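You operate a simulated robot arm through the tools that you are given. There is no shell and no other tool.

You are at the controls of a simulated two-armed robot. One attempt, no reset.

## Task
Set the capstan's belt pointer in the green, then switch on again.
Fine: red switch off first; shut the hood door before switching on. Where these are worked on the way, their far stop is far enough and under half their travel is too little: hood door, red switch.

Only the result counts: the job must be done as asked and must still hold three seconds after the hand-in. Knocking over, shifting, dropping, spilling or breaking anything else fails it.

## Robot
Two 7-joint arms with fingered hands on one trunk that stands fixed in place. Base frame: the origin is at the foot of the trunk, x ahead of it, y to its left, z up. Units: m, rad, N and s.
The left shoulder is at [0.027, 0.269, 1.022], the right one opposite. Each reaches about 1.298 m from its shoulder. Payload 5 kg a hand.
The tool frame of a hand sits at the grasp point between the pads (the TCP): z along the fingers, y along the line on which they close. The tips reach 0.042 m beyond it. The gripper opens to 0.208 m; its body begins 0.119 m behind the TCP. The gripper is a hand of 4 fingers: y runs from the thumb to the fingers, the wrist lies at [0, 0, -0.317] in the tool frame, and closing takes about 1.5 s.
Orientation is that of the tool frame in the base frame, as a unit quaternion [w, x, y, z]. With the fingers straight down and closing along the base's y, the tool's x points along the base's -x, its y along +y and its z along -z.

## Interface
- The arms move only by the tool nudge_tool. It takes "left_series", "right_series" or both (then of equal length, played together; a hand with none holds still); each is a list of rows, each an object of numbers (a shift or turn left out is 0, a gripper value left out holds the last): "tx", "ty", "tz": the shift along the tool's x, y, z in units of 25 mm (1.0 is 25 mm); "ax", "ay", "az": the turn, a rotation vector about the tool's x, y, z in units of 6 degrees (1.0 is 6 degrees). In form: [{"tx": .., "ty": .., "tz": .., "ax": .., "ay": .., "az": ..}, ...]. A call has 1 to 20 rows; each row shifts and turns the commanded pose from where the row before left it, along the tool's axes as they then stand. "left_hand" and "right_hand" are, for a hand that has rows, the opening, from 0 (shut) to 1 (fully open), set as the call begins (left out, the last holds). A call with a number of a shift or a turn outside -1 to 1 is refused whole. Rows are played at 5 a second. More than 0.05 m and 0.15 rad between two rows, or a gripper value outside its range, and nothing of the call is played. A pose out of reach is approached as far as the arm can. The call stops where the force on the tool passes 90 N (or 10 N more than at its start, if that is more) or the arm is blocked; 0.2 s more then pass. The fingers move at their own pace (about 0.153 m/s each) and stop on an object; they squeeze with about 32 N. The grip force told is the motor's: it shows also when the fingers shut on nothing. Time passes only in rows, and 0.2 s behind the last, so rows that do not move let the fingers close. The reply holds the time, the measured pose of the TCP, the force on the tool along the base axes, the opening and the grip force, in the units named above and with some noise, with the torque about the TCP (base axes, N m) and any sound that the robot's microphone picked up.
- Cameras (640 x 400 px; columns grow to the right, rows downward): "scene" is now at [0.1705, -0.0164, 1.2925]; the picture's right is [-0.19, -0.98, 0.00], its down [-0.50, 0.10, -0.86] and it looks along [0.84, -0.16, -0.51] (base axes); focal length 315 px, centre (320, 200). "left" rides on the left gripper at [-0.093, 0.002, -0.146] in its tool frame; the picture's right is [-0.01, -1.00, 0.00], its down [0.84, -0.01, -0.54] and it looks along [0.54, -0.01, 0.84] (tool axes); focal length 280 px, centre (320, 200). "right" rides on the right gripper at [0.093, 0.001, -0.146] in its tool frame; the picture's right is [-0.02, 1.00, 0.00], its down [-0.84, -0.01, -0.54] and it looks along [-0.54, -0.01, 0.84] (tool axes); focal length 280 px, centre (320, 200). There is no depth. A picture from a camera that has moved, and an enlarged one, comes with that camera's place and axes in the base frame and with its lens.
- camera(camera): a new picture of that camera. No time passes.
- lift_body(by): moves the trunk up (or, below 0, down) by that many m; the arms and the scene camera ride with it, the base frame stays. It gives what a move gives, with no picture.
- move_fingers(finger1, finger2, finger3, thumb_bend, hand): sets how far each is bent, from 0 (flat) to 1 (curled in); at 0.3 the hand is open as for a grip, at 0.7 the pads meet at the TCP. One left out holds its place. A second passes; each finger stops where it meets its share of the squeeze, and holds until it gets a number again. A gripper value or a shape takes the hand back. It gives what a move gives, with no picture; readings hold the bend of each and the force on the fingers (four entries, about 0 where the hand has none), thumb and palm.
- set_grasp(shape, hand): the hand has 4 fingers and takes this shape, open, in about a second: jaw (thumb against the fingers, like two jaws); tri (thumb and two fingers); tip (a fingertip pinch); poke (one finger out to press); point (the index stretched); flat (the hand flat); cup (the hand cupped); fist (a fist). The gripper value then closes the fingers along that shape, each until it touches; the sizes above hold for jaw. It gives what a move gives, with no picture.
- head_to(pan, tilt): turns the head with the scene camera to pan (to the left, within 1.396 rad either way) and tilt (down, from -0.506 to 1.204), counted from straight ahead of the robot (the tilt from the chest, where the trunk bows). It gives what a move gives.
- close_up(camera, box): a new picture of the part [left, top, right, bottom] of that camera's present view, enlarged. No time passes.
- sign_off(): hands the job in; it is judged then, once.

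Places have to be worked out from the pictures, the camera data and where the tool is seen. Open the grippers and draw the arms clear of the work before you hand the job in, unless the task says otherwise.

The tools are called after ">>>" by a JSON object that holds its "fn" and its "kwargs". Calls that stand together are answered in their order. nudge_tool: Moves the arms, as the interface text tells. Its arguments: {"type":"object","properties":{"left_series":{"type":"array"},"left_hand":{"type":"number"},"right_series":{"type":"array"},"right_hand":{"type":"number"}},"required":[]} The other tools are called the same way: lift_body (by) moves the trunk up or down; set_grasp (shape, hand) gives the hand a shape; move_fingers (finger1, finger2, finger3, thumb_bend, hand) moves the fingers one by one; head_to (pan, tilt) turns the head that bears the scene camera; camera (camera) takes a picture; close_up (camera, box) takes an enlarged picture of a part of a camera's view; sign_off () hands the job in.

At the start:

```text
clock: 0.0
left_tool_pos: [0.5579, 0.1259, 1.1112]
left_tool_rot: [0.0, 0.051, 0.999, 0.0]
left_contact_force: [-0.7, -0.5, 1.1]
left_moment: [0.01, 0.01, -0.03]
left_finger_gap: 0.2078
left_grip_force: 0.1
left_shape: jaw
left_bend: [0.3, 0.3, 0.3, 0.3]
left_finger forces: [0.0, 0.1, 0.1, 0.0, 0.1, 0.1]
right_tool_pos: [0.6628, -0.4077, 1.0328]
right_tool_rot: [0.0, 0.052, 0.999, 0.0]
right_contact_force: [0.6, 0.4, 0.1]
right_moment: [-0.02, -0.02, -0.01]
right_finger_gap: 0.2079
right_grip_force: 0.1
right_shape: jaw
right_bend: [0.3, 0.3, 0.3, 0.3]
right_finger forces: [0.0, 0.0, 0.0, 0.1, 0.0, 0.0]
trunk travel left (down, up): [-0.4, 0.221]
head pan, tilt (commanded): [-0.188, 0.538]
```

scene: 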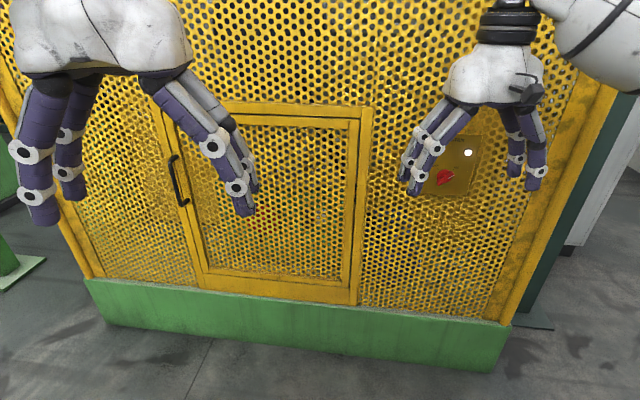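
right: 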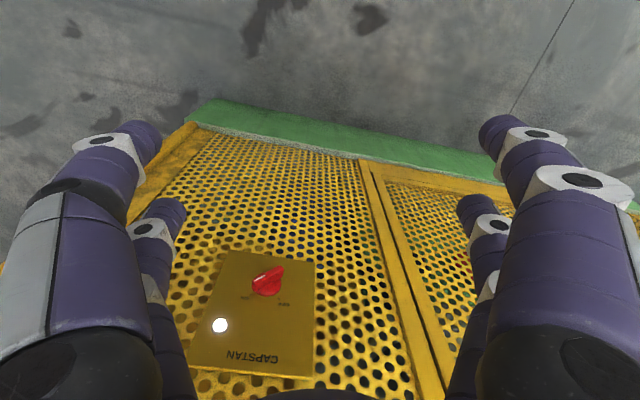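
left: 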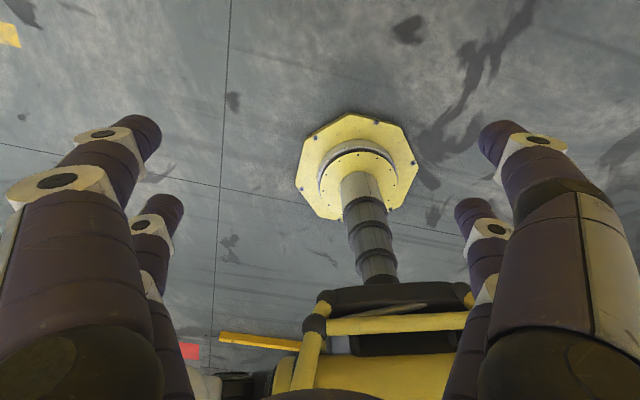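

The pictures show a yellow perforated guard with a door (handle at its left side) and a panel "CAPSTAN" with a red rotary knob. I take enlarged views first.

>>> {"fn": "close_up", "kwargs": {"camera": "scene", "box": [380, 110, 540, 210]}}

>>> {"fn": "close_up", "kwargs": {"camera": "scene", "box": [140, 90, 380, 310]}}

>>> {"fn": "close_up", "kwargs": {"camera": "right", "box": [180, 240, 340, 390]}}

```text
4.00 times, centred on (460, 160) of scene
camera zoom: at [0.1705, -0.0164, 1.2925], right [-0.19, -0.98, 0.0], down [-0.5, 0.1, -0.86], along [0.84, -0.16, -0.51], focal length 1260 px, centre (-240, 360)
```

zoom: 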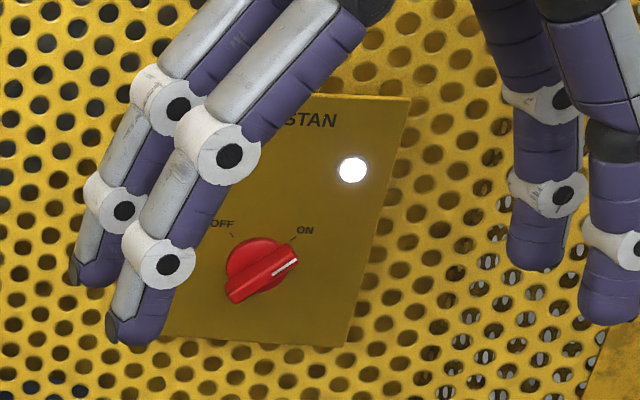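

```text
1.82 times, centred on (260, 200) of scene
camera zoom: at [0.1705, -0.0164, 1.2925], right [-0.19, -0.98, 0.0], down [-0.5, 0.1, -0.86], along [0.84, -0.16, -0.51], focal length 573 px, centre (429, 200)
```

zoom: 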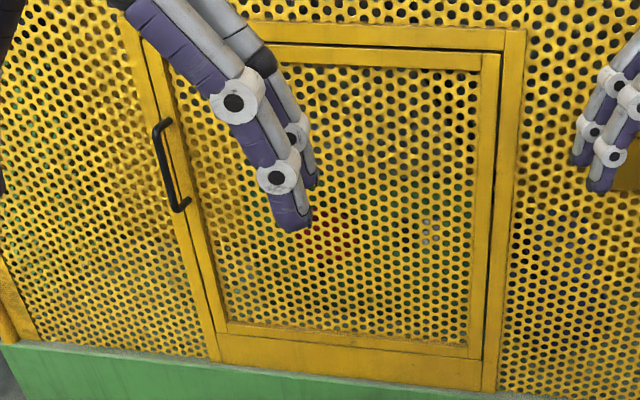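

```text
2.67 times, centred on (260, 315) of right
camera zoom: at [0.5711, -0.3958, 1.1795], right [0.12, 0.99, 0.0], down [0.84, -0.1, 0.54], along [0.53, -0.06, -0.84], focal length 748 px, centre (480, -107)
```

zoom: 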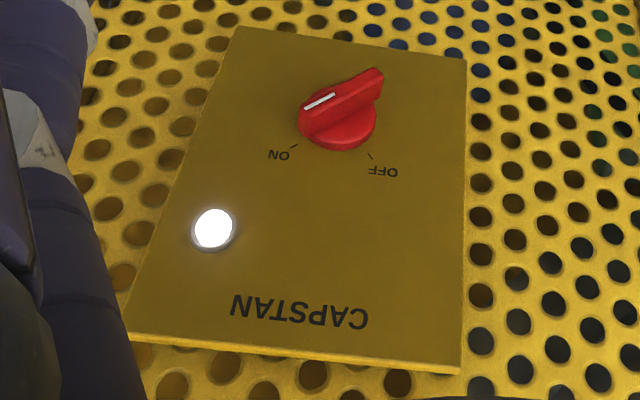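

The knob is at ON, roughly at [0.875, -0.507, 0.90] by triangulation; the front seems turned about 18° from the base. I look around with the head for better geometry and for obstacles.

>>> {"fn": "head_to", "kwargs": {"pan": 0.0, "tilt": 0.35}}

>>> {"fn": "camera", "kwargs": {"camera": "scene"}}

>>> {"fn": "head_to", "kwargs": {"pan": -0.6, "tilt": 0.5}}

>>> {"fn": "camera", "kwargs": {"camera": "scene"}}

```text
clock: 0.7
left_tool_pos: [0.5565, 0.1264, 1.1111]
left_tool_rot: [0.0, 0.052, 0.999, 0.0]
left_contact_force: [0.3, 0.2, -0.7]
left_moment: [0.01, 0.01, 0.04]
left_finger_gap: 0.2079
left_grip_force: 0.1
left_shape: jaw
left_bend: [0.3, 0.3, 0.3, 0.3]
left_finger forces: [0.1, 0.1, 0.0, 0.0, 0.1, 0.1]
right_tool_pos: [0.6654, -0.4072, 1.0339]
right_tool_rot: [0.0, 0.051, 0.999, 0.0]
right_contact_force: [0.4, -0.1, 1.0]
right_moment: [-0.03, 0.0, -0.02]
right_finger_gap: 0.208
right_grip_force: 0.0
right_shape: jaw
right_bend: [0.3, 0.3, 0.3, 0.3]
right_finger forces: [0.0, 0.0, 0.0, 0.1, 0.0, 0.0]
trunk travel left (down, up): [-0.4, 0.221]
head pan, tilt (commanded): [0.0, 0.351]
```

```text
taken
camera scene: at [0.175, 0.0003, 1.3096], right [0.0, -1.0, 0.0], down [-0.34, 0.0, -0.94], along [0.94, 0.0, -0.34], focal length 315 px, centre (320, 200)
```

scene: 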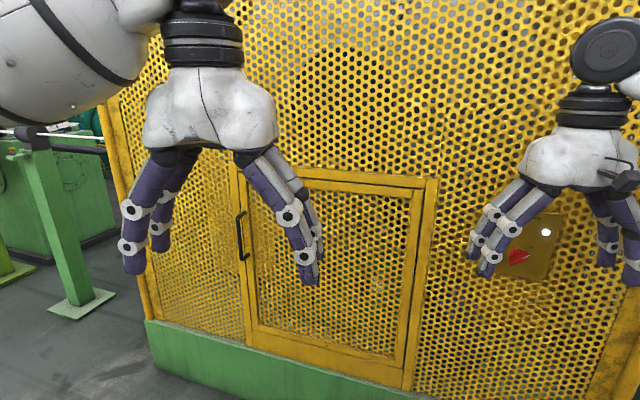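

```text
clock: 1.7
left_tool_pos: [0.5582, 0.1265, 1.1099]
left_tool_rot: [0.0, 0.052, 0.999, -0.001]
left_contact_force: [0.1, 0.5, 0.7]
left_moment: [0.0, 0.05, 0.01]
left_finger_gap: 0.2078
left_grip_force: 0.1
left_shape: jaw
left_bend: [0.3, 0.3, 0.3, 0.3]
left_finger forces: [0.0, 0.1, 0.0, 0.0, 0.0, 0.0]
right_tool_pos: [0.6631, -0.4067, 1.0337]
right_tool_rot: [0.0, 0.052, 0.999, 0.001]
right_contact_force: [0.0, -0.2, -0.7]
right_moment: [-0.01, -0.05, 0.01]
right_finger_gap: 0.2079
right_grip_force: 0.1
right_shape: jaw
right_bend: [0.3, 0.3, 0.3, 0.3]
right_finger forces: [0.0, 0.0, 0.1, 0.0, 0.1, 0.1]
trunk travel left (down, up): [-0.4, 0.221]
head pan, tilt (commanded): [-0.6, 0.499]
```

```text
taken
camera scene: at [0.1571, -0.0509, 1.296], right [-0.56, -0.83, 0.0], down [-0.4, 0.27, -0.88], along [0.72, -0.5, -0.48], focal length 315 px, centre (320, 200)
```

scene: 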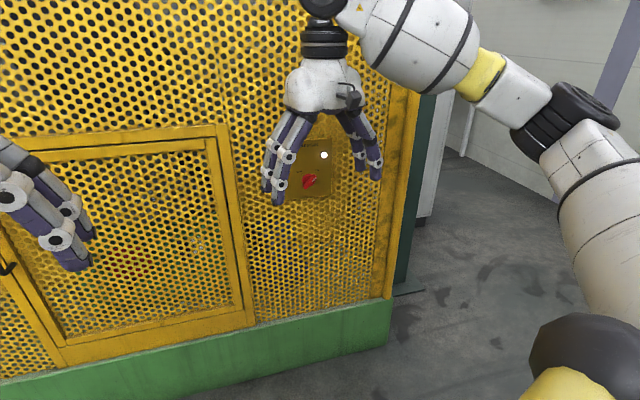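

The panel is at about 18° yaw (its normal ≈ [-0.951, 0.309, 0]), knob bar about 50° right of upright, 5 cm long. I turn the right hand to face the panel, rotating in place (yaw +12° about the tool z, then 90° about tool y).

>>> {"fn": "nudge_tool", "kwargs": {"right_series": [{"az": 1}, {"az": 1}, {"ay": -1}, {"ay": -1}, {"ay": -1}, {"ay": -1}, {"ay": -1}, {"ay": -1}, {"ay": -1}, {"ay": -1}, {"ay": -1}, {"ay": -1}, {"ay": -1}, {"ay": -1}, {"ay": -1}, {"ay": -1}, {"ay": -1}]}}

>>> {"fn": "camera", "kwargs": {"camera": "right"}}

>>> {"fn": "camera", "kwargs": {"camera": "scene"}}

```text
clock: 5.3
left_tool_pos: [0.5565, 0.1258, 1.1104]
left_tool_rot: [0.001, 0.052, 0.999, 0.001]
left_contact_force: [-0.7, -0.5, 0.4]
left_moment: [-0.02, -0.06, 0.05]
left_finger_gap: 0.2081
left_grip_force: 0.2
left_shape: jaw
left_bend: [0.3, 0.3, 0.3, 0.3]
left_finger forces: [0.1, 0.1, 0.0, 0.1, 0.0, 0.0]
right_tool_pos: [0.6902, -0.4039, 1.0426]
right_tool_rot: [0.639, 0.119, 0.753, -0.102]
right_contact_force: [0.5, 0.0, 0.8]
right_moment: [0.03, 0.02, -0.01]
right_finger_gap: 0.2077
right_grip_force: 0.0
right_shape: jaw
right_bend: [0.3, 0.3, 0.3, 0.3]
right_finger forces: [0.0, 0.0, 0.0, 0.0, 0.1, 0.1]
right hand out of reach, approached as far as the arm can: row 14, 15, 16, 17
trunk travel left (down, up): [-0.4, 0.221]
head pan, tilt (commanded): [-0.6, 0.499]
```

```text
taken
camera right: at [0.5394, -0.353, 0.9724], right [0.31, 0.95, 0.01], down [-0.38, 0.11, 0.92], along [0.87, -0.29, 0.4], focal length 280 px, centre (320, 200)
```

right: 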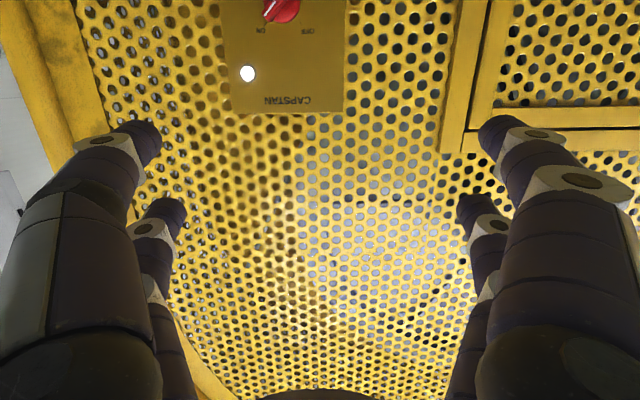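

```text
taken
camera scene: at [0.1567, -0.0509, 1.296], right [-0.57, -0.82, 0.0], down [-0.39, 0.27, -0.88], along [0.72, -0.5, -0.48], focal length 315 px, centre (320, 200)
```

scene: 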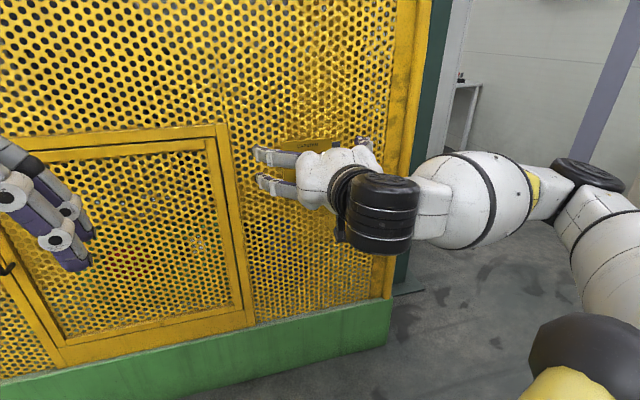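

The hand is 9° short of level since the arm was near a limit there. I lower the hand (tool x points down) toward knob height and see whether the pose frees up.

>>> {"fn": "nudge_tool", "kwargs": {"right_series": [{"tx": 1}, {"tx": 1}, {"tx": 1}, {"tx": 1}, {"tx": 1}]}}

>>> {"fn": "camera", "kwargs": {"camera": "right"}}

>>> {"fn": "camera", "kwargs": {"camera": "scene"}}

```text
clock: 6.5
left_tool_pos: [0.5564, 0.1269, 1.1114]
left_tool_rot: [0.0, 0.052, 0.999, -0.001]
left_contact_force: [0.0, -0.6, 0.4]
left_moment: [-0.03, -0.03, 0.01]
left_finger_gap: 0.208
left_grip_force: 0.0
left_shape: jaw
left_bend: [0.3, 0.3, 0.3, 0.3]
left_finger forces: [0.0, 0.1, 0.0, 0.0, 0.0, 0.0]
right_tool_pos: [0.6938, -0.4137, 1.0226]
right_tool_rot: [0.63, 0.117, 0.761, -0.101]
right_contact_force: [-0.1, -0.8, 0.7]
right_moment: [0.0, -0.01, -0.07]
right_finger_gap: 0.2079
right_grip_force: 0.1
right_shape: jaw
right_bend: [0.3, 0.3, 0.3, 0.3]
right_finger forces: [0.0, 0.1, 0.0, 0.0, 0.1, 0.0]
right hand out of reach, approached as far as the arm can: row 1, 2, 3, 4, 5
trunk travel left (down, up): [-0.4, 0.221]
head pan, tilt (commanded): [-0.6, 0.499]
```

```text
taken
camera right: at [0.5402, -0.3632, 0.9578], right [0.31, 0.95, 0.01], down [-0.36, 0.11, 0.93], along [0.88, -0.29, 0.37], focal length 280 px, centre (320, 200)
```

right: 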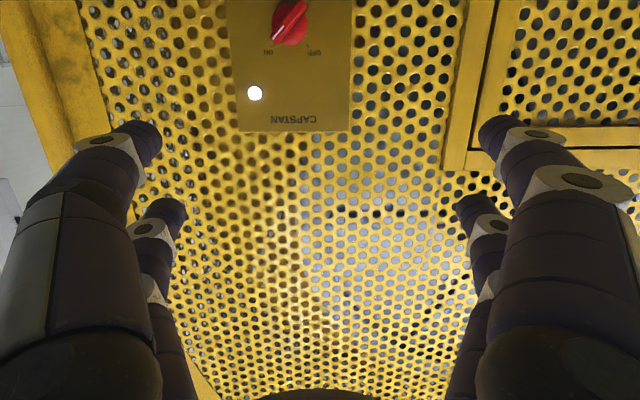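

```text
taken
camera scene: at [0.157, -0.0509, 1.296], right [-0.56, -0.83, 0.0], down [-0.4, 0.27, -0.88], along [0.72, -0.5, -0.48], focal length 315 px, centre (320, 200)
```

scene: 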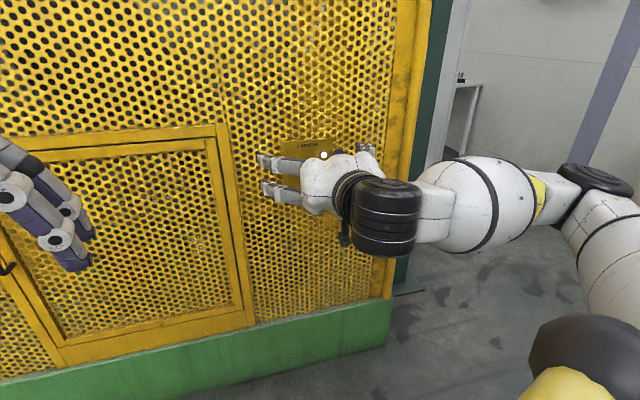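

The arm is folded close to its shoulder, so the wrist limit binds; the grasp itself lies farther out. I move the commanded pose forward 0.1 m (tips still well clear of the knob).

>>> {"fn": "nudge_tool", "kwargs": {"right_series": [{"tz": 1}, {"tz": 1}, {"tz": 1}, {"tz": 1}, {}, {}]}}

>>> {"fn": "camera", "kwargs": {"camera": "right"}}

>>> {"fn": "camera", "kwargs": {"camera": "scene"}}

```text
clock: 7.9
left_tool_pos: [0.5569, 0.1263, 1.1108]
left_tool_rot: [0.0, 0.052, 0.999, 0.0]
left_contact_force: [-0.9, 0.3, 0.1]
left_moment: [-0.02, -0.03, -0.03]
left_finger_gap: 0.2079
left_grip_force: 0.1
left_shape: jaw
left_bend: [0.3, 0.3, 0.3, 0.3]
left_finger forces: [0.1, 0.1, 0.1, 0.0, 0.0, 0.2]
right_tool_pos: [0.7855, -0.4483, 1.0342]
right_tool_rot: [0.635, 0.118, 0.757, -0.101]
right_contact_force: [-0.7, 0.6, -0.1]
right_moment: [-0.02, 0.02, 0.0]
right_finger_gap: 0.2081
right_grip_force: 0.1
right_shape: jaw
right_bend: [0.3, 0.3, 0.3, 0.3]
right_finger forces: [0.1, 0.0, 0.0, 0.1, 0.0, 0.0]
right hand out of reach, approached as far as the arm can: row 1, 2, 3, 4
trunk travel left (down, up): [-0.4, 0.221]
head pan, tilt (commanded): [-0.6, 0.499]
```

```text
taken
camera right: at [0.6342, -0.3984, 0.967], right [0.31, 0.95, 0.01], down [-0.37, 0.11, 0.92], along [0.88, -0.29, 0.38], focal length 280 px, centre (320, 200)
```

right: 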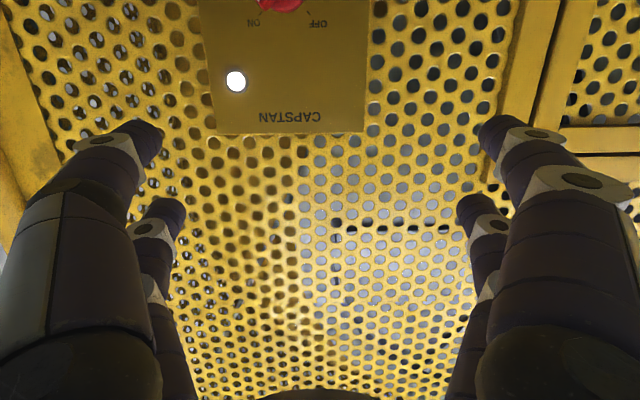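

```text
taken
camera scene: at [0.1569, -0.051, 1.296], right [-0.56, -0.83, 0.0], down [-0.39, 0.27, -0.88], along [0.72, -0.5, -0.48], focal length 315 px, centre (320, 200)
```

scene: 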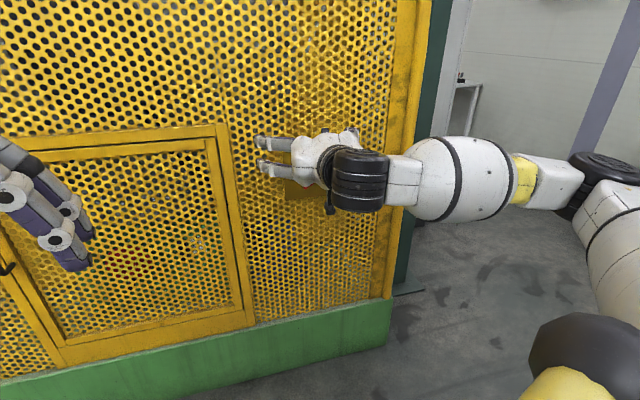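

The height stays stuck at 1.03 (commanded 0.908), so a wrist or forearm joint limit binds in this configuration. The grasp needs a roll of about +50° about the tool z anyway, so I try that roll and see if the limit frees.

>>> {"fn": "nudge_tool", "kwargs": {"right_series": [{"az": 1}, {"az": 1}, {"az": 1}, {"az": 1}, {"az": 1}, {"az": 1}, {"az": 1}, {"az": 1}]}}

>>> {"fn": "camera", "kwargs": {"camera": "scene"}}

```text
clock: 9.7
left_tool_pos: [0.5572, 0.1257, 1.1092]
left_tool_rot: [0.0, 0.051, 0.999, 0.0]
left_contact_force: [0.7, -0.1, -0.3]
left_moment: [-0.01, 0.03, 0.02]
left_finger_gap: 0.2079
left_grip_force: 0.0
left_shape: jaw
left_bend: [0.3, 0.3, 0.3, 0.3]
left_finger forces: [0.0, 0.0, 0.1, 0.0, 0.1, 0.0]
right_tool_pos: [0.7512, -0.5413, 1.1488]
right_tool_rot: [0.618, 0.408, 0.65, 0.172]
right_contact_force: [0.1, -0.1, 0.5]
right_moment: [-0.04, 0.03, -0.02]
right_finger_gap: 0.208
right_grip_force: 0.1
right_shape: jaw
right_bend: [0.3, 0.3, 0.3, 0.3]
right_finger forces: [0.1, 0.0, 0.0, 0.0, 0.0, 0.1]
right hand out of reach, approached as far as the arm can: row 1, 2, 3, 4, 5, 6, 7, 8
trunk travel left (down, up): [-0.4, 0.221]
head pan, tilt (commanded): [-0.6, 0.499]
```

```text
taken
camera scene: at [0.1573, -0.051, 1.2959], right [-0.56, -0.83, 0.0], down [-0.4, 0.27, -0.88], along [0.72, -0.5, -0.48], focal length 315 px, centre (320, 200)
```

scene: 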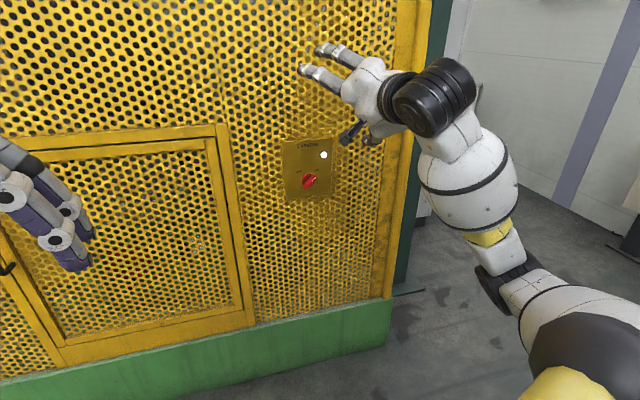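

Rolling + made it worse (the hand roll joint is at its end), so the free range is on the negative side; the equivalent grip is at roll −130°. I back off 5 cm and roll the other way.

>>> {"fn": "nudge_tool", "kwargs": {"right_series": [{"tz": -1}, {"tz": -1}, {"az": -1}, {"az": -1}, {"az": -1}, {"az": -1}, {"az": -1}, {"az": -1}, {"az": -1}, {"az": -1}, {"az": -1}, {"az": -1}, {"az": -1}, {"az": -1}, {"az": -1}, {"az": -1}, {"az": -1}, {"az": -1}]}}

>>> {"fn": "camera", "kwargs": {"camera": "scene"}}

```text
clock: 13.5
left_tool_pos: [0.5581, 0.1269, 1.1108]
left_tool_rot: [0.0, 0.051, 0.999, 0.0]
left_contact_force: [-0.4, -0.6, -0.4]
left_moment: [0.03, -0.06, -0.03]
left_finger_gap: 0.2078
left_grip_force: 0.0
left_shape: jaw
left_bend: [0.3, 0.3, 0.3, 0.3]
left_finger forces: [0.0, 0.0, 0.1, 0.1, 0.0, 0.1]
right_tool_pos: [0.7003, -0.5339, 1.1625]
right_tool_rot: [0.543, -0.198, 0.735, -0.353]
right_contact_force: [0.7, 0.2, -0.1]
right_moment: [0.03, 0.01, -0.01]
right_finger_gap: 0.208
right_grip_force: 0.0
right_shape: jaw
right_bend: [0.3, 0.3, 0.3, 0.3]
right_finger forces: [0.0, 0.0, 0.0, 0.1, 0.0, 0.0]
right hand out of reach, approached as far as the arm can: row 1
trunk travel left (down, up): [-0.4, 0.221]
head pan, tilt (commanded): [-0.6, 0.499]
```

```text
taken
camera scene: at [0.1569, -0.051, 1.296], right [-0.56, -0.83, 0.0], down [-0.39, 0.27, -0.88], along [0.72, -0.5, -0.48], focal length 315 px, centre (320, 200)
```

scene: 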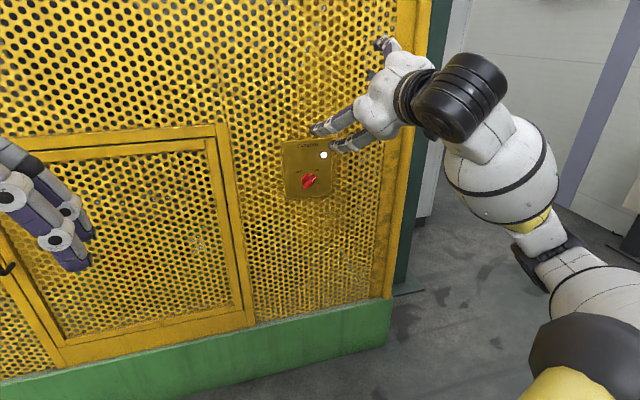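

The commanded pose now follows the reached one and the elbow is down: a good configuration. I continue the roll by −84° so the closing axis is across the knob bar.

>>> {"fn": "nudge_tool", "kwargs": {"right_series": [{"az": -1}, {"az": -1}, {"az": -1}, {"az": -1}, {"az": -1}, {"az": -1}, {"az": -1}, {"az": -1}, {"az": -1}, {"az": -1}, {"az": -1}, {"az": -1}, {"az": -1}, {"az": -1}]}}

>>> {"fn": "camera", "kwargs": {"camera": "right"}}

>>> {"fn": "camera", "kwargs": {"camera": "scene"}}

```text
clock: 16.5
left_tool_pos: [0.5572, 0.1274, 1.1114]
left_tool_rot: [0.0, 0.051, 0.999, 0.0]
left_contact_force: [-0.2, -0.3, -0.9]
left_moment: [-0.03, 0.0, 0.03]
left_finger_gap: 0.2078
left_grip_force: 0.1
left_shape: jaw
left_bend: [0.3, 0.3, 0.3, 0.3]
left_finger forces: [0.0, 0.1, 0.1, 0.0, 0.0, 0.0]
right_tool_pos: [0.7002, -0.5336, 1.1626]
right_tool_rot: [-0.167, 0.64, -0.413, 0.626]
right_contact_force: [-0.2, -1.0, -0.2]
right_moment: [0.0, -0.03, 0.0]
right_finger_gap: 0.2079
right_grip_force: 0.1
right_shape: jaw
right_bend: [0.3, 0.3, 0.3, 0.3]
right_finger forces: [0.0, 0.0, 0.1, 0.0, 0.0, 0.0]
trunk travel left (down, up): [-0.4, 0.221]
head pan, tilt (commanded): [-0.6, 0.499]
```

```text
taken
camera right: at [0.5511, -0.5586, 1.2471], right [-0.32, -0.59, -0.74], down [-0.4, 0.79, -0.46], along [0.86, 0.15, -0.49], focal length 280 px, centre (320, 200)
```

right: 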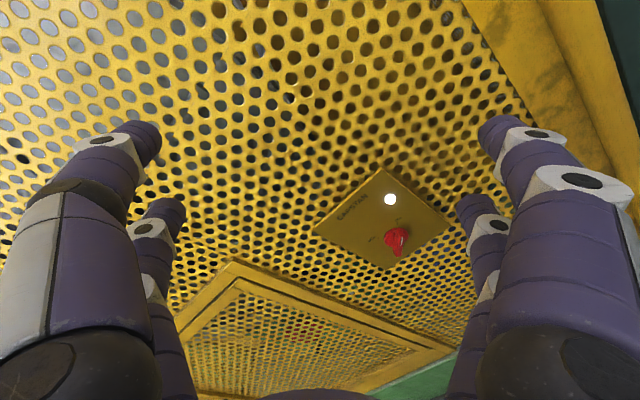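

```text
taken
camera scene: at [0.1569, -0.051, 1.296], right [-0.56, -0.83, 0.0], down [-0.39, 0.27, -0.88], along [0.72, -0.5, -0.48], focal length 315 px, centre (320, 200)
```

scene: 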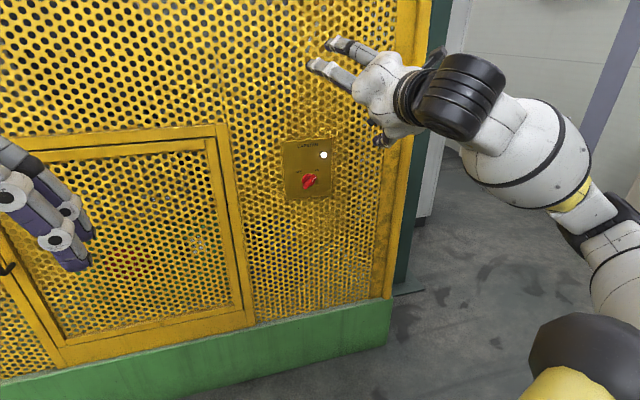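

The scene camera and the right camera both see the panel freely now. I take close-ups of both to triangulate the knob and panel well.

>>> {"fn": "close_up", "kwargs": {"camera": "scene", "box": [270, 125, 350, 205]}}

>>> {"fn": "close_up", "kwargs": {"camera": "right", "box": [300, 150, 460, 280]}}

```text
5.00 times, centred on (310, 165) of scene
camera zoom: at [0.1569, -0.051, 1.296], right [-0.56, -0.83, 0.0], down [-0.39, 0.27, -0.88], along [0.72, -0.5, -0.48], focal length 1576 px, centre (370, 375)
```

zoom: 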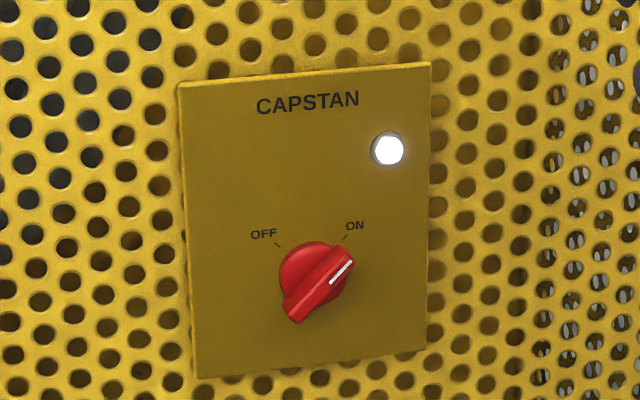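

```text
3.08 times, centred on (380, 215) of right
camera zoom: at [0.5511, -0.5586, 1.2471], right [-0.32, -0.59, -0.74], down [-0.4, 0.79, -0.46], along [0.86, 0.15, -0.49], focal length 863 px, centre (135, 154)
```

zoom: 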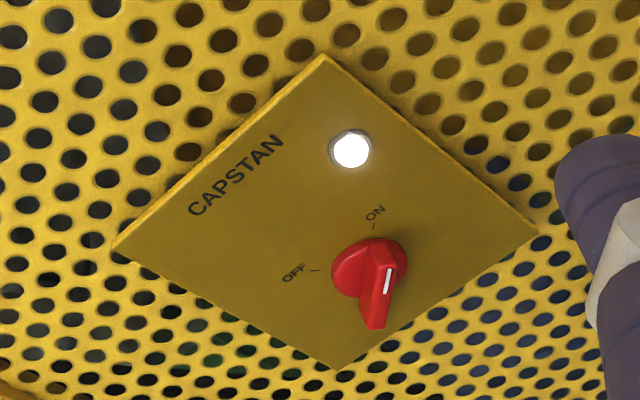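

Triangulation of the panel corners is consistent: panel plane yaw ≈ −19.2°, the knob axis meets it at about [0.899, -0.516, 0.8925], bar top 28 mm off the panel, pointer 48° right of upright. I correct the pitch and move to a pre-grasp on the knob axis.

>>> {"fn": "nudge_tool", "kwargs": {"right_series": [{"ax": 0.495, "ay": 0.595, "az": 0.025}, {"ax": 0.495, "ay": 0.595, "az": 0.025}, {"tx": -0.966, "ty": 0.583, "tz": 0.015}, {"tx": -0.966, "ty": 0.583, "tz": 0.015}, {"tx": -0.966, "ty": 0.583, "tz": 0.015}, {"tx": -0.966, "ty": 0.583, "tz": 0.015}, {"tx": -0.966, "ty": 0.583, "tz": 0.015}, {"tx": -0.966, "ty": 0.583, "tz": 0.015}, {"tx": -0.966, "ty": 0.583, "tz": 0.015}, {"tx": -0.966, "ty": 0.583, "tz": 0.015}, {"tx": -0.966, "ty": 0.583, "tz": 0.015}, {"tx": -0.966, "ty": 0.583, "tz": 0.015}, {}]}}

>>> {"fn": "camera", "kwargs": {"camera": "right"}}

>>> {"fn": "camera", "kwargs": {"camera": "scene"}}

```text
clock: 19.3
left_tool_pos: [0.5575, 0.1262, 1.1122]
left_tool_rot: [-0.001, 0.051, 0.999, 0.001]
left_contact_force: [-0.3, -0.4, -0.7]
left_moment: [0.01, 0.0, -0.03]
left_finger_gap: 0.2078
left_grip_force: 0.1
left_shape: jaw
left_bend: [0.3, 0.3, 0.3, 0.3]
left_finger forces: [0.1, 0.1, 0.0, 0.0, 0.0, 0.0]
right_tool_pos: [0.7115, -0.3821, 0.9561]
right_tool_rot: [-0.173, 0.588, -0.397, 0.683]
right_contact_force: [0.2, -0.2, -0.5]
right_moment: [0.04, 0.03, 0.0]
right_finger_gap: 0.2082
right_grip_force: 0.1
right_shape: jaw
right_bend: [0.3, 0.3, 0.3, 0.3]
right_finger forces: [0.0, 0.1, 0.0, 0.0, 0.0, 0.1]
right hand out of reach, approached as far as the arm can: row 4, 5, 6, 7, 8, 9, 10, 11, 12
trunk travel left (down, up): [-0.4, 0.221]
head pan, tilt (commanded): [-0.6, 0.499]
```

```text
taken
camera right: at [0.5511, -0.3993, 1.0171], right [-0.23, -0.62, -0.75], down [-0.3, 0.78, -0.55], along [0.93, 0.1, -0.36], focal length 280 px, centre (320, 200)
```

right: 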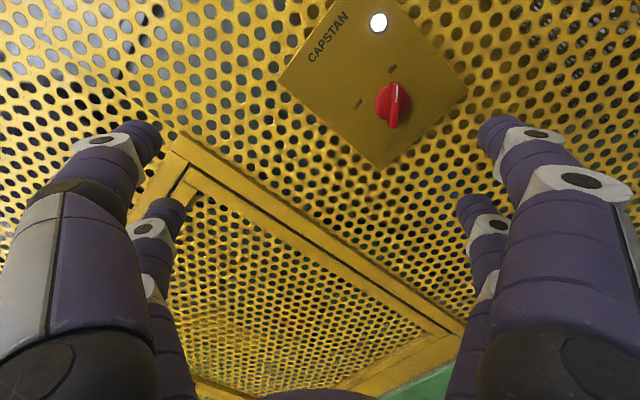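

```text
taken
camera scene: at [0.1569, -0.051, 1.2962], right [-0.57, -0.82, 0.0], down [-0.39, 0.27, -0.88], along [0.72, -0.5, -0.48], focal length 315 px, centre (320, 200)
```

scene: 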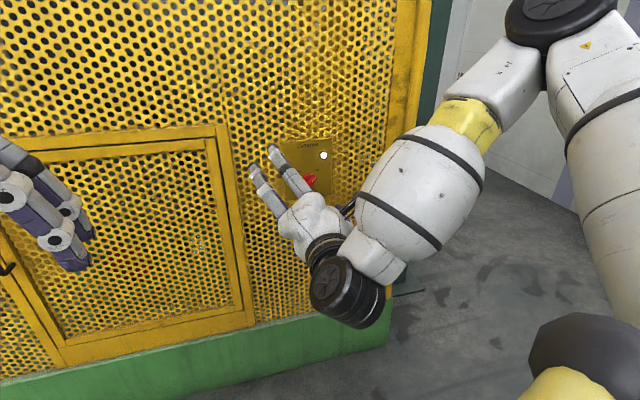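

Orientation is right now but the position is still off by about [0.02, -0.075, -0.064]. I command the remaining shift in small steps.

>>> {"fn": "nudge_tool", "kwargs": {"right_series": [{"tz": 0.85}, {"tz": 0.85}, {"ty": 0.9, "tx": 0.06}, {"ty": 0.9, "tx": 0.06}, {"ty": 0.9, "tx": 0.06}, {"ty": 0.9, "tx": 0.06}, {}]}}

>>> {"fn": "camera", "kwargs": {"camera": "right"}}

>>> {"fn": "camera", "kwargs": {"camera": "scene"}}

```text
clock: 20.9
left_tool_pos: [0.5575, 0.1271, 1.1106]
left_tool_rot: [0.0, 0.052, 0.999, 0.0]
left_contact_force: [0.5, -0.3, 0.0]
left_moment: [-0.08, 0.0, 0.01]
left_finger_gap: 0.208
left_grip_force: 0.0
left_shape: jaw
left_bend: [0.3, 0.3, 0.3, 0.3]
left_finger forces: [0.1, 0.0, 0.0, 0.0, 0.0, 0.0]
right_tool_pos: [0.7286, -0.3765, 0.9373]
right_tool_rot: [-0.17, 0.589, -0.399, 0.682]
right_contact_force: [0.2, -0.3, -0.9]
right_moment: [0.0, 0.0, -0.02]
right_finger_gap: 0.2081
right_grip_force: 0.1
right_shape: jaw
right_bend: [0.3, 0.3, 0.3, 0.3]
right_finger forces: [0.0, 0.1, 0.1, 0.1, 0.0, 0.1]
right hand out of reach, approached as far as the arm can: row 1, 2, 3, 4, 5, 6
trunk travel left (down, up): [-0.4, 0.221]
head pan, tilt (commanded): [-0.6, 0.499]
```

```text
taken
camera right: at [0.5672, -0.3929, 0.9995], right [-0.23, -0.61, -0.75], down [-0.29, 0.78, -0.55], along [0.93, 0.09, -0.36], focal length 280 px, centre (320, 200)
```

right: 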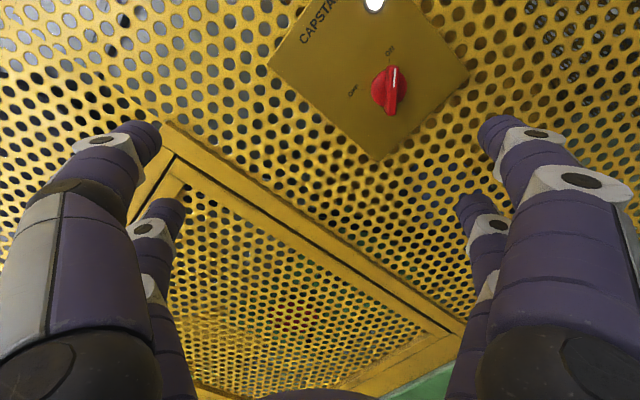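

```text
taken
camera scene: at [0.157, -0.0508, 1.296], right [-0.56, -0.83, 0.0], down [-0.39, 0.27, -0.88], along [0.72, -0.5, -0.48], focal length 315 px, centre (320, 200)
```

scene: 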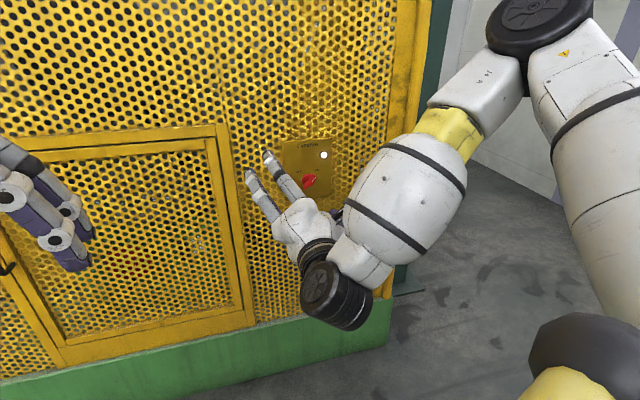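

The elbow has swung up and the wrist bend now limits. With the hand higher relative to the shoulder the pose was reachable, so I lower the trunk by 0.25 m instead.

>>> {"fn": "lift_body", "kwargs": {"by": -0.25}}

>>> {"fn": "camera", "kwargs": {"camera": "scene"}}

```text
clock: 23.5
left_tool_pos: [0.5566, 0.1271, 0.8626]
left_tool_rot: [0.0, 0.051, 0.999, -0.001]
left_contact_force: [-0.9, 0.0, 0.5]
left_moment: [-0.03, -0.08, 0.01]
left_finger_gap: 0.2077
left_grip_force: 0.2
left_shape: jaw
left_bend: [0.3, 0.3, 0.3, 0.3]
left_finger forces: [0.0, 0.1, 0.0, 0.0, 0.1, 0.0]
right_tool_pos: [0.7332, -0.3768, 0.665]
right_tool_rot: [-0.167, 0.599, -0.399, 0.674]
right_contact_force: [-0.6, 0.6, 0.3]
right_moment: [0.07, 0.07, -0.06]
right_finger_gap: 0.2079
right_grip_force: 0.0
right_shape: jaw
right_bend: [0.3, 0.3, 0.3, 0.3]
right_finger forces: [0.0, 0.0, 0.1, 0.0, 0.0, 0.0]
trunk travel left (down, up): [-0.15, 0.471]
head pan, tilt (commanded): [-0.6, 0.499]
```

```text
taken
camera scene: at [0.2489, -0.051, 1.0265], right [-0.56, -0.83, 0.0], down [-0.39, 0.27, -0.88], along [0.72, -0.5, -0.48], focal length 315 px, centre (320, 200)
```

scene: 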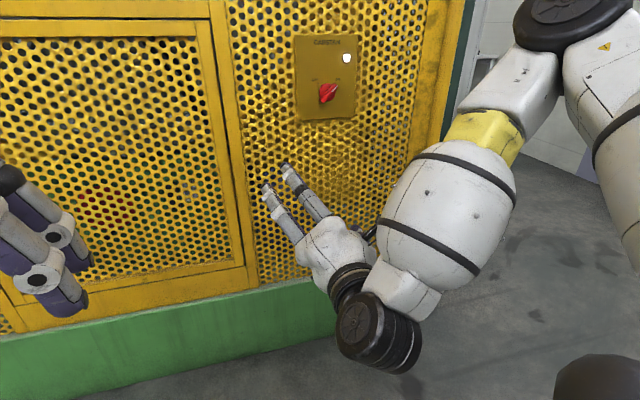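

The trunk bowed forward as it sank (camera now at x 0.249, z 1.03). I move the right hand up toward the pre-grasp on the knob axis, about [-0.002, -0.081, 0.228].

>>> {"fn": "nudge_tool", "kwargs": {"right_series": [{"tx": 0.842, "ty": -0.467, "tz": 0.067}, {"tx": 0.842, "ty": -0.467, "tz": 0.067}, {"tx": 0.842, "ty": -0.467, "tz": 0.067}, {"tx": 0.842, "ty": -0.467, "tz": 0.067}, {"tx": 0.842, "ty": -0.467, "tz": 0.067}, {"tx": 0.842, "ty": -0.467, "tz": 0.067}, {"tx": 0.842, "ty": -0.467, "tz": 0.067}, {"tx": 0.842, "ty": -0.467, "tz": 0.067}, {"tx": 0.842, "ty": -0.467, "tz": 0.067}, {"tx": 0.842, "ty": -0.467, "tz": 0.067}, {}]}}

>>> {"fn": "camera", "kwargs": {"camera": "right"}}

>>> {"fn": "camera", "kwargs": {"camera": "scene"}}

```text
clock: 25.9
left_tool_pos: [0.5569, 0.1256, 0.8588]
left_tool_rot: [-0.002, 0.051, 0.999, 0.0]
left_contact_force: [0.2, -0.1, 0.4]
left_moment: [-0.05, -0.02, 0.0]
left_finger_gap: 0.2079
left_grip_force: 0.1
left_shape: jaw
left_bend: [0.3, 0.3, 0.3, 0.3]
left_finger forces: [0.1, 0.1, 0.0, 0.0, 0.1, 0.0]
right_tool_pos: [0.7477, -0.4556, 0.8902]
right_tool_rot: [-0.167, 0.6, -0.398, 0.673]
right_contact_force: [1.0, 0.4, -0.5]
right_moment: [0.01, -0.02, 0.01]
right_finger_gap: 0.208
right_grip_force: 0.1
right_shape: jaw
right_bend: [0.3, 0.3, 0.3, 0.3]
right_finger forces: [0.1, 0.0, 0.1, 0.1, 0.1, 0.0]
right hand out of reach, approached as far as the arm can: row 1, 2, 3
trunk travel left (down, up): [-0.15, 0.471]
head pan, tilt (commanded): [-0.6, 0.499]
```

```text
taken
camera right: at [0.5879, -0.4713, 0.9576], right [-0.25, -0.62, -0.75], down [-0.31, 0.78, -0.54], along [0.92, 0.1, -0.39], focal length 280 px, centre (320, 200)
```

right: 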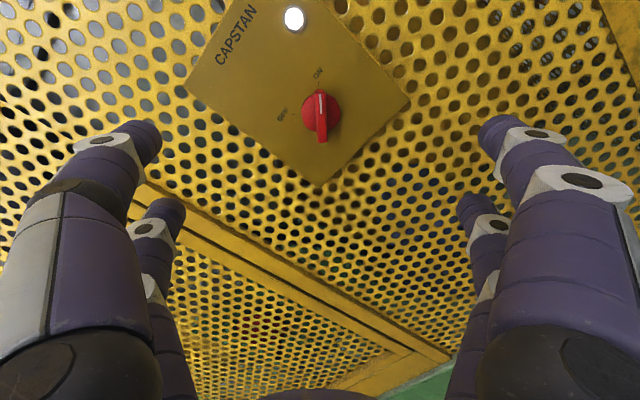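

```text
taken
camera scene: at [0.2495, -0.0511, 1.0259], right [-0.56, -0.83, 0.0], down [-0.39, 0.27, -0.88], along [0.72, -0.5, -0.48], focal length 315 px, centre (320, 200)
```

scene: 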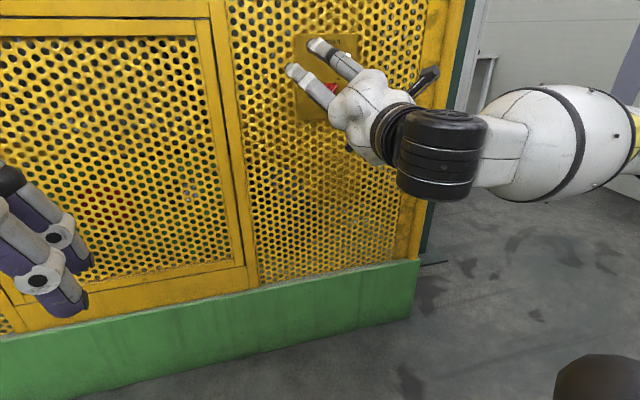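

The hand is within reach and aligned: the knob projects within 2 px of prediction in the right camera. I correct the small tilt and preclose the fingers here, away from the panel, to see how the pads come together.

>>> {"fn": "nudge_tool", "kwargs": {"right_series": [{"ax": 0.31, "ay": 0.19, "az": 0.08}, {}, {}, {}, {}, {}], "right_hand": 0.25}}

>>> {"fn": "camera", "kwargs": {"camera": "right"}}

>>> {"fn": "camera", "kwargs": {"camera": "scene"}}

```text
clock: 27.3
left_tool_pos: [0.5567, 0.1264, 0.8605]
left_tool_rot: [0.0, 0.052, 0.999, 0.0]
left_contact_force: [0.3, 0.0, -0.1]
left_moment: [-0.03, -0.03, -0.01]
left_finger_gap: 0.2075
left_grip_force: 0.0
left_shape: jaw
left_bend: [0.3, 0.3, 0.3, 0.3]
left_finger forces: [0.1, 0.0, 0.0, 0.0, 0.1, 0.0]
right_tool_pos: [0.7467, -0.4541, 0.8898]
right_tool_rot: [-0.174, 0.589, -0.392, 0.685]
right_contact_force: [0.5, -0.3, 0.1]
right_moment: [0.0, 0.02, 0.02]
right_finger_gap: 0.0525
right_grip_force: 0.1
right_shape: jaw
right_bend: [0.73, 0.73, 0.73, 0.7]
right_finger forces: [0.0, 0.1, 0.0, 0.0, 0.0, 0.0]
trunk travel left (down, up): [-0.15, 0.471]
head pan, tilt (commanded): [-0.6, 0.499]
```

```text
taken
camera right: at [0.5857, -0.4719, 0.9516], right [-0.22, -0.62, -0.75], down [-0.3, 0.78, -0.55], along [0.93, 0.1, -0.35], focal length 280 px, centre (320, 200)
```

right: 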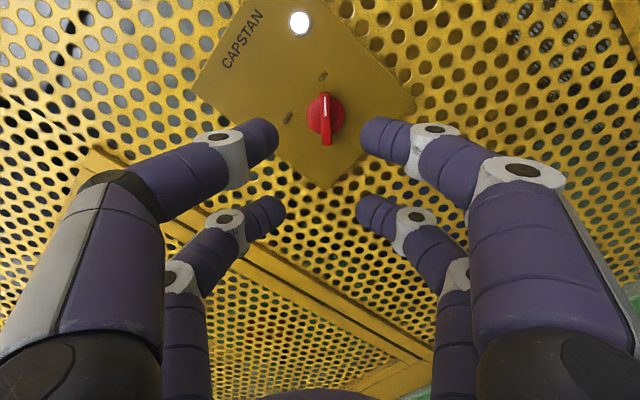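

```text
taken
camera scene: at [0.2495, -0.051, 1.0259], right [-0.56, -0.83, 0.0], down [-0.4, 0.27, -0.88], along [0.72, -0.5, -0.48], focal length 315 px, centre (320, 200)
```

scene: 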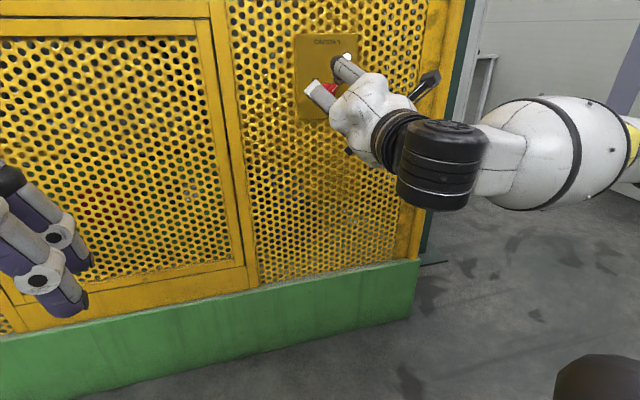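

The hand closes two fingers against two, the tips curling inward, spaced along the bar. I close nearly fully here in free air to see where the tips meet relative to the TCP.

>>> {"fn": "nudge_tool", "kwargs": {"right_series": [{}, {}, {}, {}], "right_hand": 0.05}}

>>> {"fn": "camera", "kwargs": {"camera": "right"}}

>>> {"fn": "close_up", "kwargs": {"camera": "scene", "box": [260, 20, 460, 220]}}

```text
clock: 28.3
left_tool_pos: [0.5569, 0.1264, 0.8607]
left_tool_rot: [0.0, 0.052, 0.999, 0.001]
left_contact_force: [0.0, 0.1, -0.4]
left_moment: [0.01, 0.0, 0.04]
left_finger_gap: 0.2077
left_grip_force: 0.0
left_shape: jaw
left_bend: [0.3, 0.3, 0.3, 0.3]
left_finger forces: [0.0, 0.1, 0.0, 0.0, 0.0, 0.0]
right_tool_pos: [0.7477, -0.453, 0.8907]
right_tool_rot: [-0.175, 0.589, -0.392, 0.685]
right_contact_force: [-0.2, -0.2, 0.4]
right_moment: [-0.01, -0.01, -0.01]
right_finger_gap: 0.0108
right_grip_force: 0.1
right_shape: jaw
right_bend: [0.71, 0.71, 0.71, 0.7]
right_finger forces: [0.1, 0.1, 0.0, 0.1, 0.0, 0.0]
trunk travel left (down, up): [-0.15, 0.471]
head pan, tilt (commanded): [-0.6, 0.499]
```

```text
taken
camera right: at [0.5857, -0.4719, 0.9516], right [-0.22, -0.62, -0.75], down [-0.3, 0.78, -0.55], along [0.93, 0.1, -0.35], focal length 280 px, centre (320, 200)
```

right: 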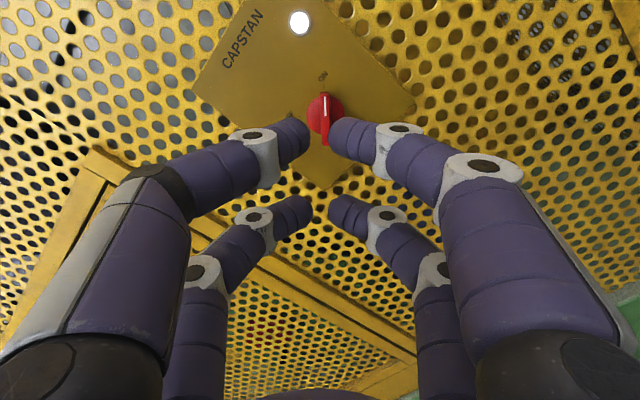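

```text
2.00 times, centred on (360, 120) of scene
camera zoom: at [0.2495, -0.051, 1.0259], right [-0.56, -0.83, 0.0], down [-0.4, 0.27, -0.88], along [0.72, -0.5, -0.48], focal length 630 px, centre (240, 360)
```

zoom: 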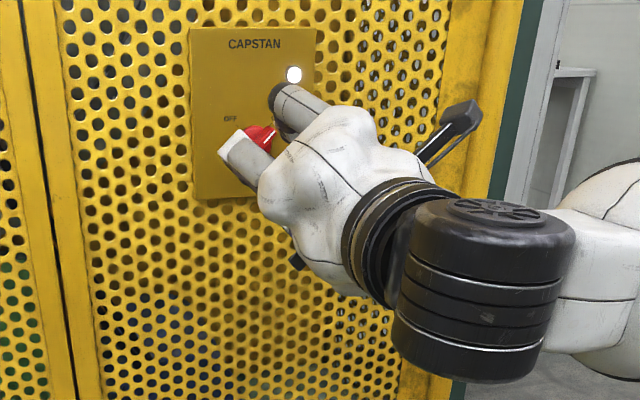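

Tips meet about 0.03–0.04 m beyond the TCP at x ≈ ±0.025, just at the bar's ends: good. I open to about 6 cm, centre on the axis and approach to about 20 mm short of the final depth.

>>> {"fn": "nudge_tool", "kwargs": {"right_series": [{"tx": 0.33, "ty": 0.17}, {}, {"tz": 0.9}, {"tz": 0.9}, {"tz": 0.9}, {"tz": 0.9}, {}], "right_hand": 0.3}}

>>> {"fn": "camera", "kwargs": {"camera": "right"}}

>>> {"fn": "close_up", "kwargs": {"camera": "scene", "box": [260, 20, 460, 145]}}

```text
clock: 29.9
left_tool_pos: [0.5573, 0.1254, 0.8594]
left_tool_rot: [0.0, 0.052, 0.999, 0.0]
left_contact_force: [0.5, -0.1, -0.4]
left_moment: [-0.03, 0.03, -0.03]
left_finger_gap: 0.2079
left_grip_force: 0.1
left_shape: jaw
left_bend: [0.3, 0.3, 0.3, 0.3]
left_finger forces: [0.0, 0.0, 0.0, 0.1, 0.1, 0.1]
right_tool_pos: [0.8307, -0.492, 0.8931]
right_tool_rot: [-0.175, 0.589, -0.391, 0.685]
right_contact_force: [-0.4, 0.1, -0.6]
right_moment: [0.0, 0.01, -0.01]
right_finger_gap: 0.0622
right_grip_force: 0.0
right_shape: jaw
right_bend: [0.73, 0.73, 0.73, 0.7]
right_finger forces: [0.0, 0.0, 0.1, 0.0, 0.1, 0.1]
trunk travel left (down, up): [-0.15, 0.471]
head pan, tilt (commanded): [-0.6, 0.499]
```

```text
taken
camera right: at [0.669, -0.5107, 0.9549], right [-0.22, -0.62, -0.75], down [-0.3, 0.78, -0.55], along [0.93, 0.1, -0.35], focal length 280 px, centre (320, 200)
```

right: 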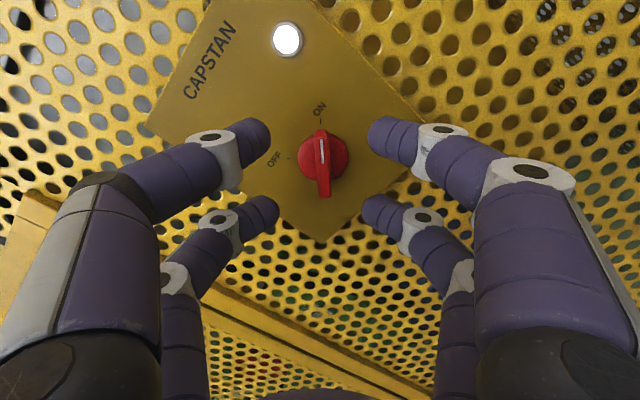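

```text
3.20 times, centred on (360, 82) of scene
camera zoom: at [0.2496, -0.051, 1.0258], right [-0.56, -0.83, 0.0], down [-0.4, 0.27, -0.88], along [0.72, -0.5, -0.48], focal length 1008 px, centre (192, 576)
```

zoom: 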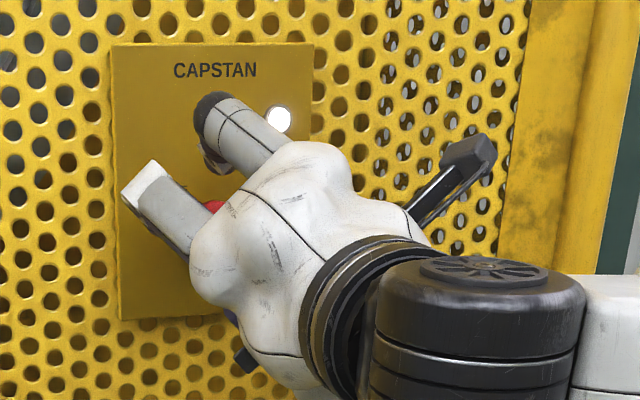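

The bar lies between the finger pairs and lines up with the hand to within about 4°. I advance 19 mm to the grip depth and watch the force.

>>> {"fn": "nudge_tool", "kwargs": {"right_series": [{"tz": 0.4}, {"tz": 0.36}, {}]}}

>>> {"fn": "camera", "kwargs": {"camera": "right"}}

```text
clock: 30.7
left_tool_pos: [0.5567, 0.1266, 0.8602]
left_tool_rot: [0.0, 0.051, 0.999, 0.0]
left_contact_force: [-0.3, -0.9, 0.0]
left_moment: [-0.02, 0.02, 0.03]
left_finger_gap: 0.2079
left_grip_force: 0.0
left_shape: jaw
left_bend: [0.3, 0.3, 0.3, 0.3]
left_finger forces: [0.0, 0.0, 0.1, 0.0, 0.0, 0.0]
right_tool_pos: [0.848, -0.4987, 0.8932]
right_tool_rot: [-0.175, 0.589, -0.392, 0.685]
right_contact_force: [-0.5, 0.1, 0.1]
right_moment: [0.03, 0.0, 0.02]
right_finger_gap: 0.0621
right_grip_force: 0.0
right_shape: jaw
right_bend: [0.73, 0.73, 0.73, 0.7]
right_finger forces: [0.0, 0.0, 0.0, 0.1, 0.0, 0.0]
trunk travel left (down, up): [-0.15, 0.471]
head pan, tilt (commanded): [-0.6, 0.499]
```

```text
taken
camera right: at [0.6865, -0.5164, 0.9553], right [-0.22, -0.62, -0.75], down [-0.3, 0.78, -0.55], along [0.93, 0.1, -0.35], focal length 280 px, centre (320, 200)
```

right: 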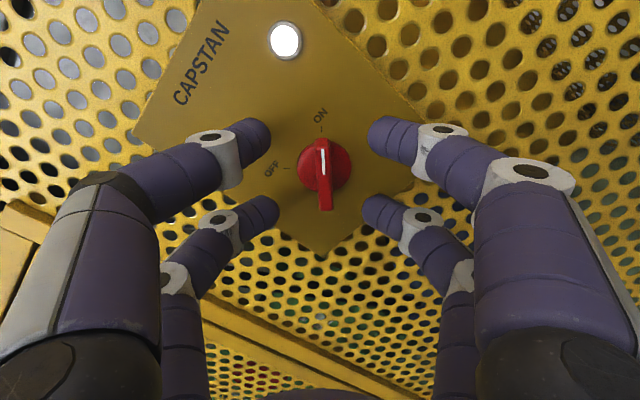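

No contact yet, and the fingertips sit level with the bar's two ends. I close the hand on the bar.

>>> {"fn": "nudge_tool", "kwargs": {"right_series": [{}, {}, {}, {}, {}, {}, {}], "right_hand": 0.0}}

>>> {"fn": "camera", "kwargs": {"camera": "right"}}

```text
clock: 32.3
left_tool_pos: [0.5577, 0.1252, 0.8606]
left_tool_rot: [-0.001, 0.052, 0.999, -0.001]
left_contact_force: [0.3, 0.8, 0.0]
left_moment: [0.05, -0.01, -0.02]
left_finger_gap: 0.2077
left_grip_force: 0.0
left_shape: jaw
left_bend: [0.3, 0.3, 0.3, 0.3]
left_finger forces: [0.0, 0.0, 0.0, 0.1, 0.0, 0.1]
right_tool_pos: [0.8487, -0.5007, 0.8935]
right_tool_rot: [-0.175, 0.588, -0.392, 0.685]
right_contact_force: [12.1, -14.1, 2.5]
right_moment: [0.03, -0.03, -0.17]
right_finger_gap: 0.0004
right_grip_force: 31.9
right_shape: jaw
right_bend: [0.71, 0.71, 0.7, 0.71]
right_finger forces: [0.0, 31.0, 29.1, 0.1, 28.8, 0.0]
trunk travel left (down, up): [-0.15, 0.471]
head pan, tilt (commanded): [-0.6, 0.499]
```

```text
taken
camera right: at [0.6866, -0.5176, 0.9548], right [-0.22, -0.62, -0.75], down [-0.3, 0.78, -0.55], along [0.93, 0.1, -0.35], focal length 280 px, centre (320, 200)
```

right: 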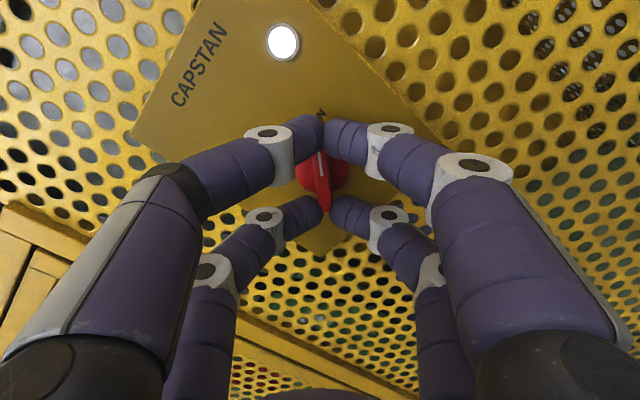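

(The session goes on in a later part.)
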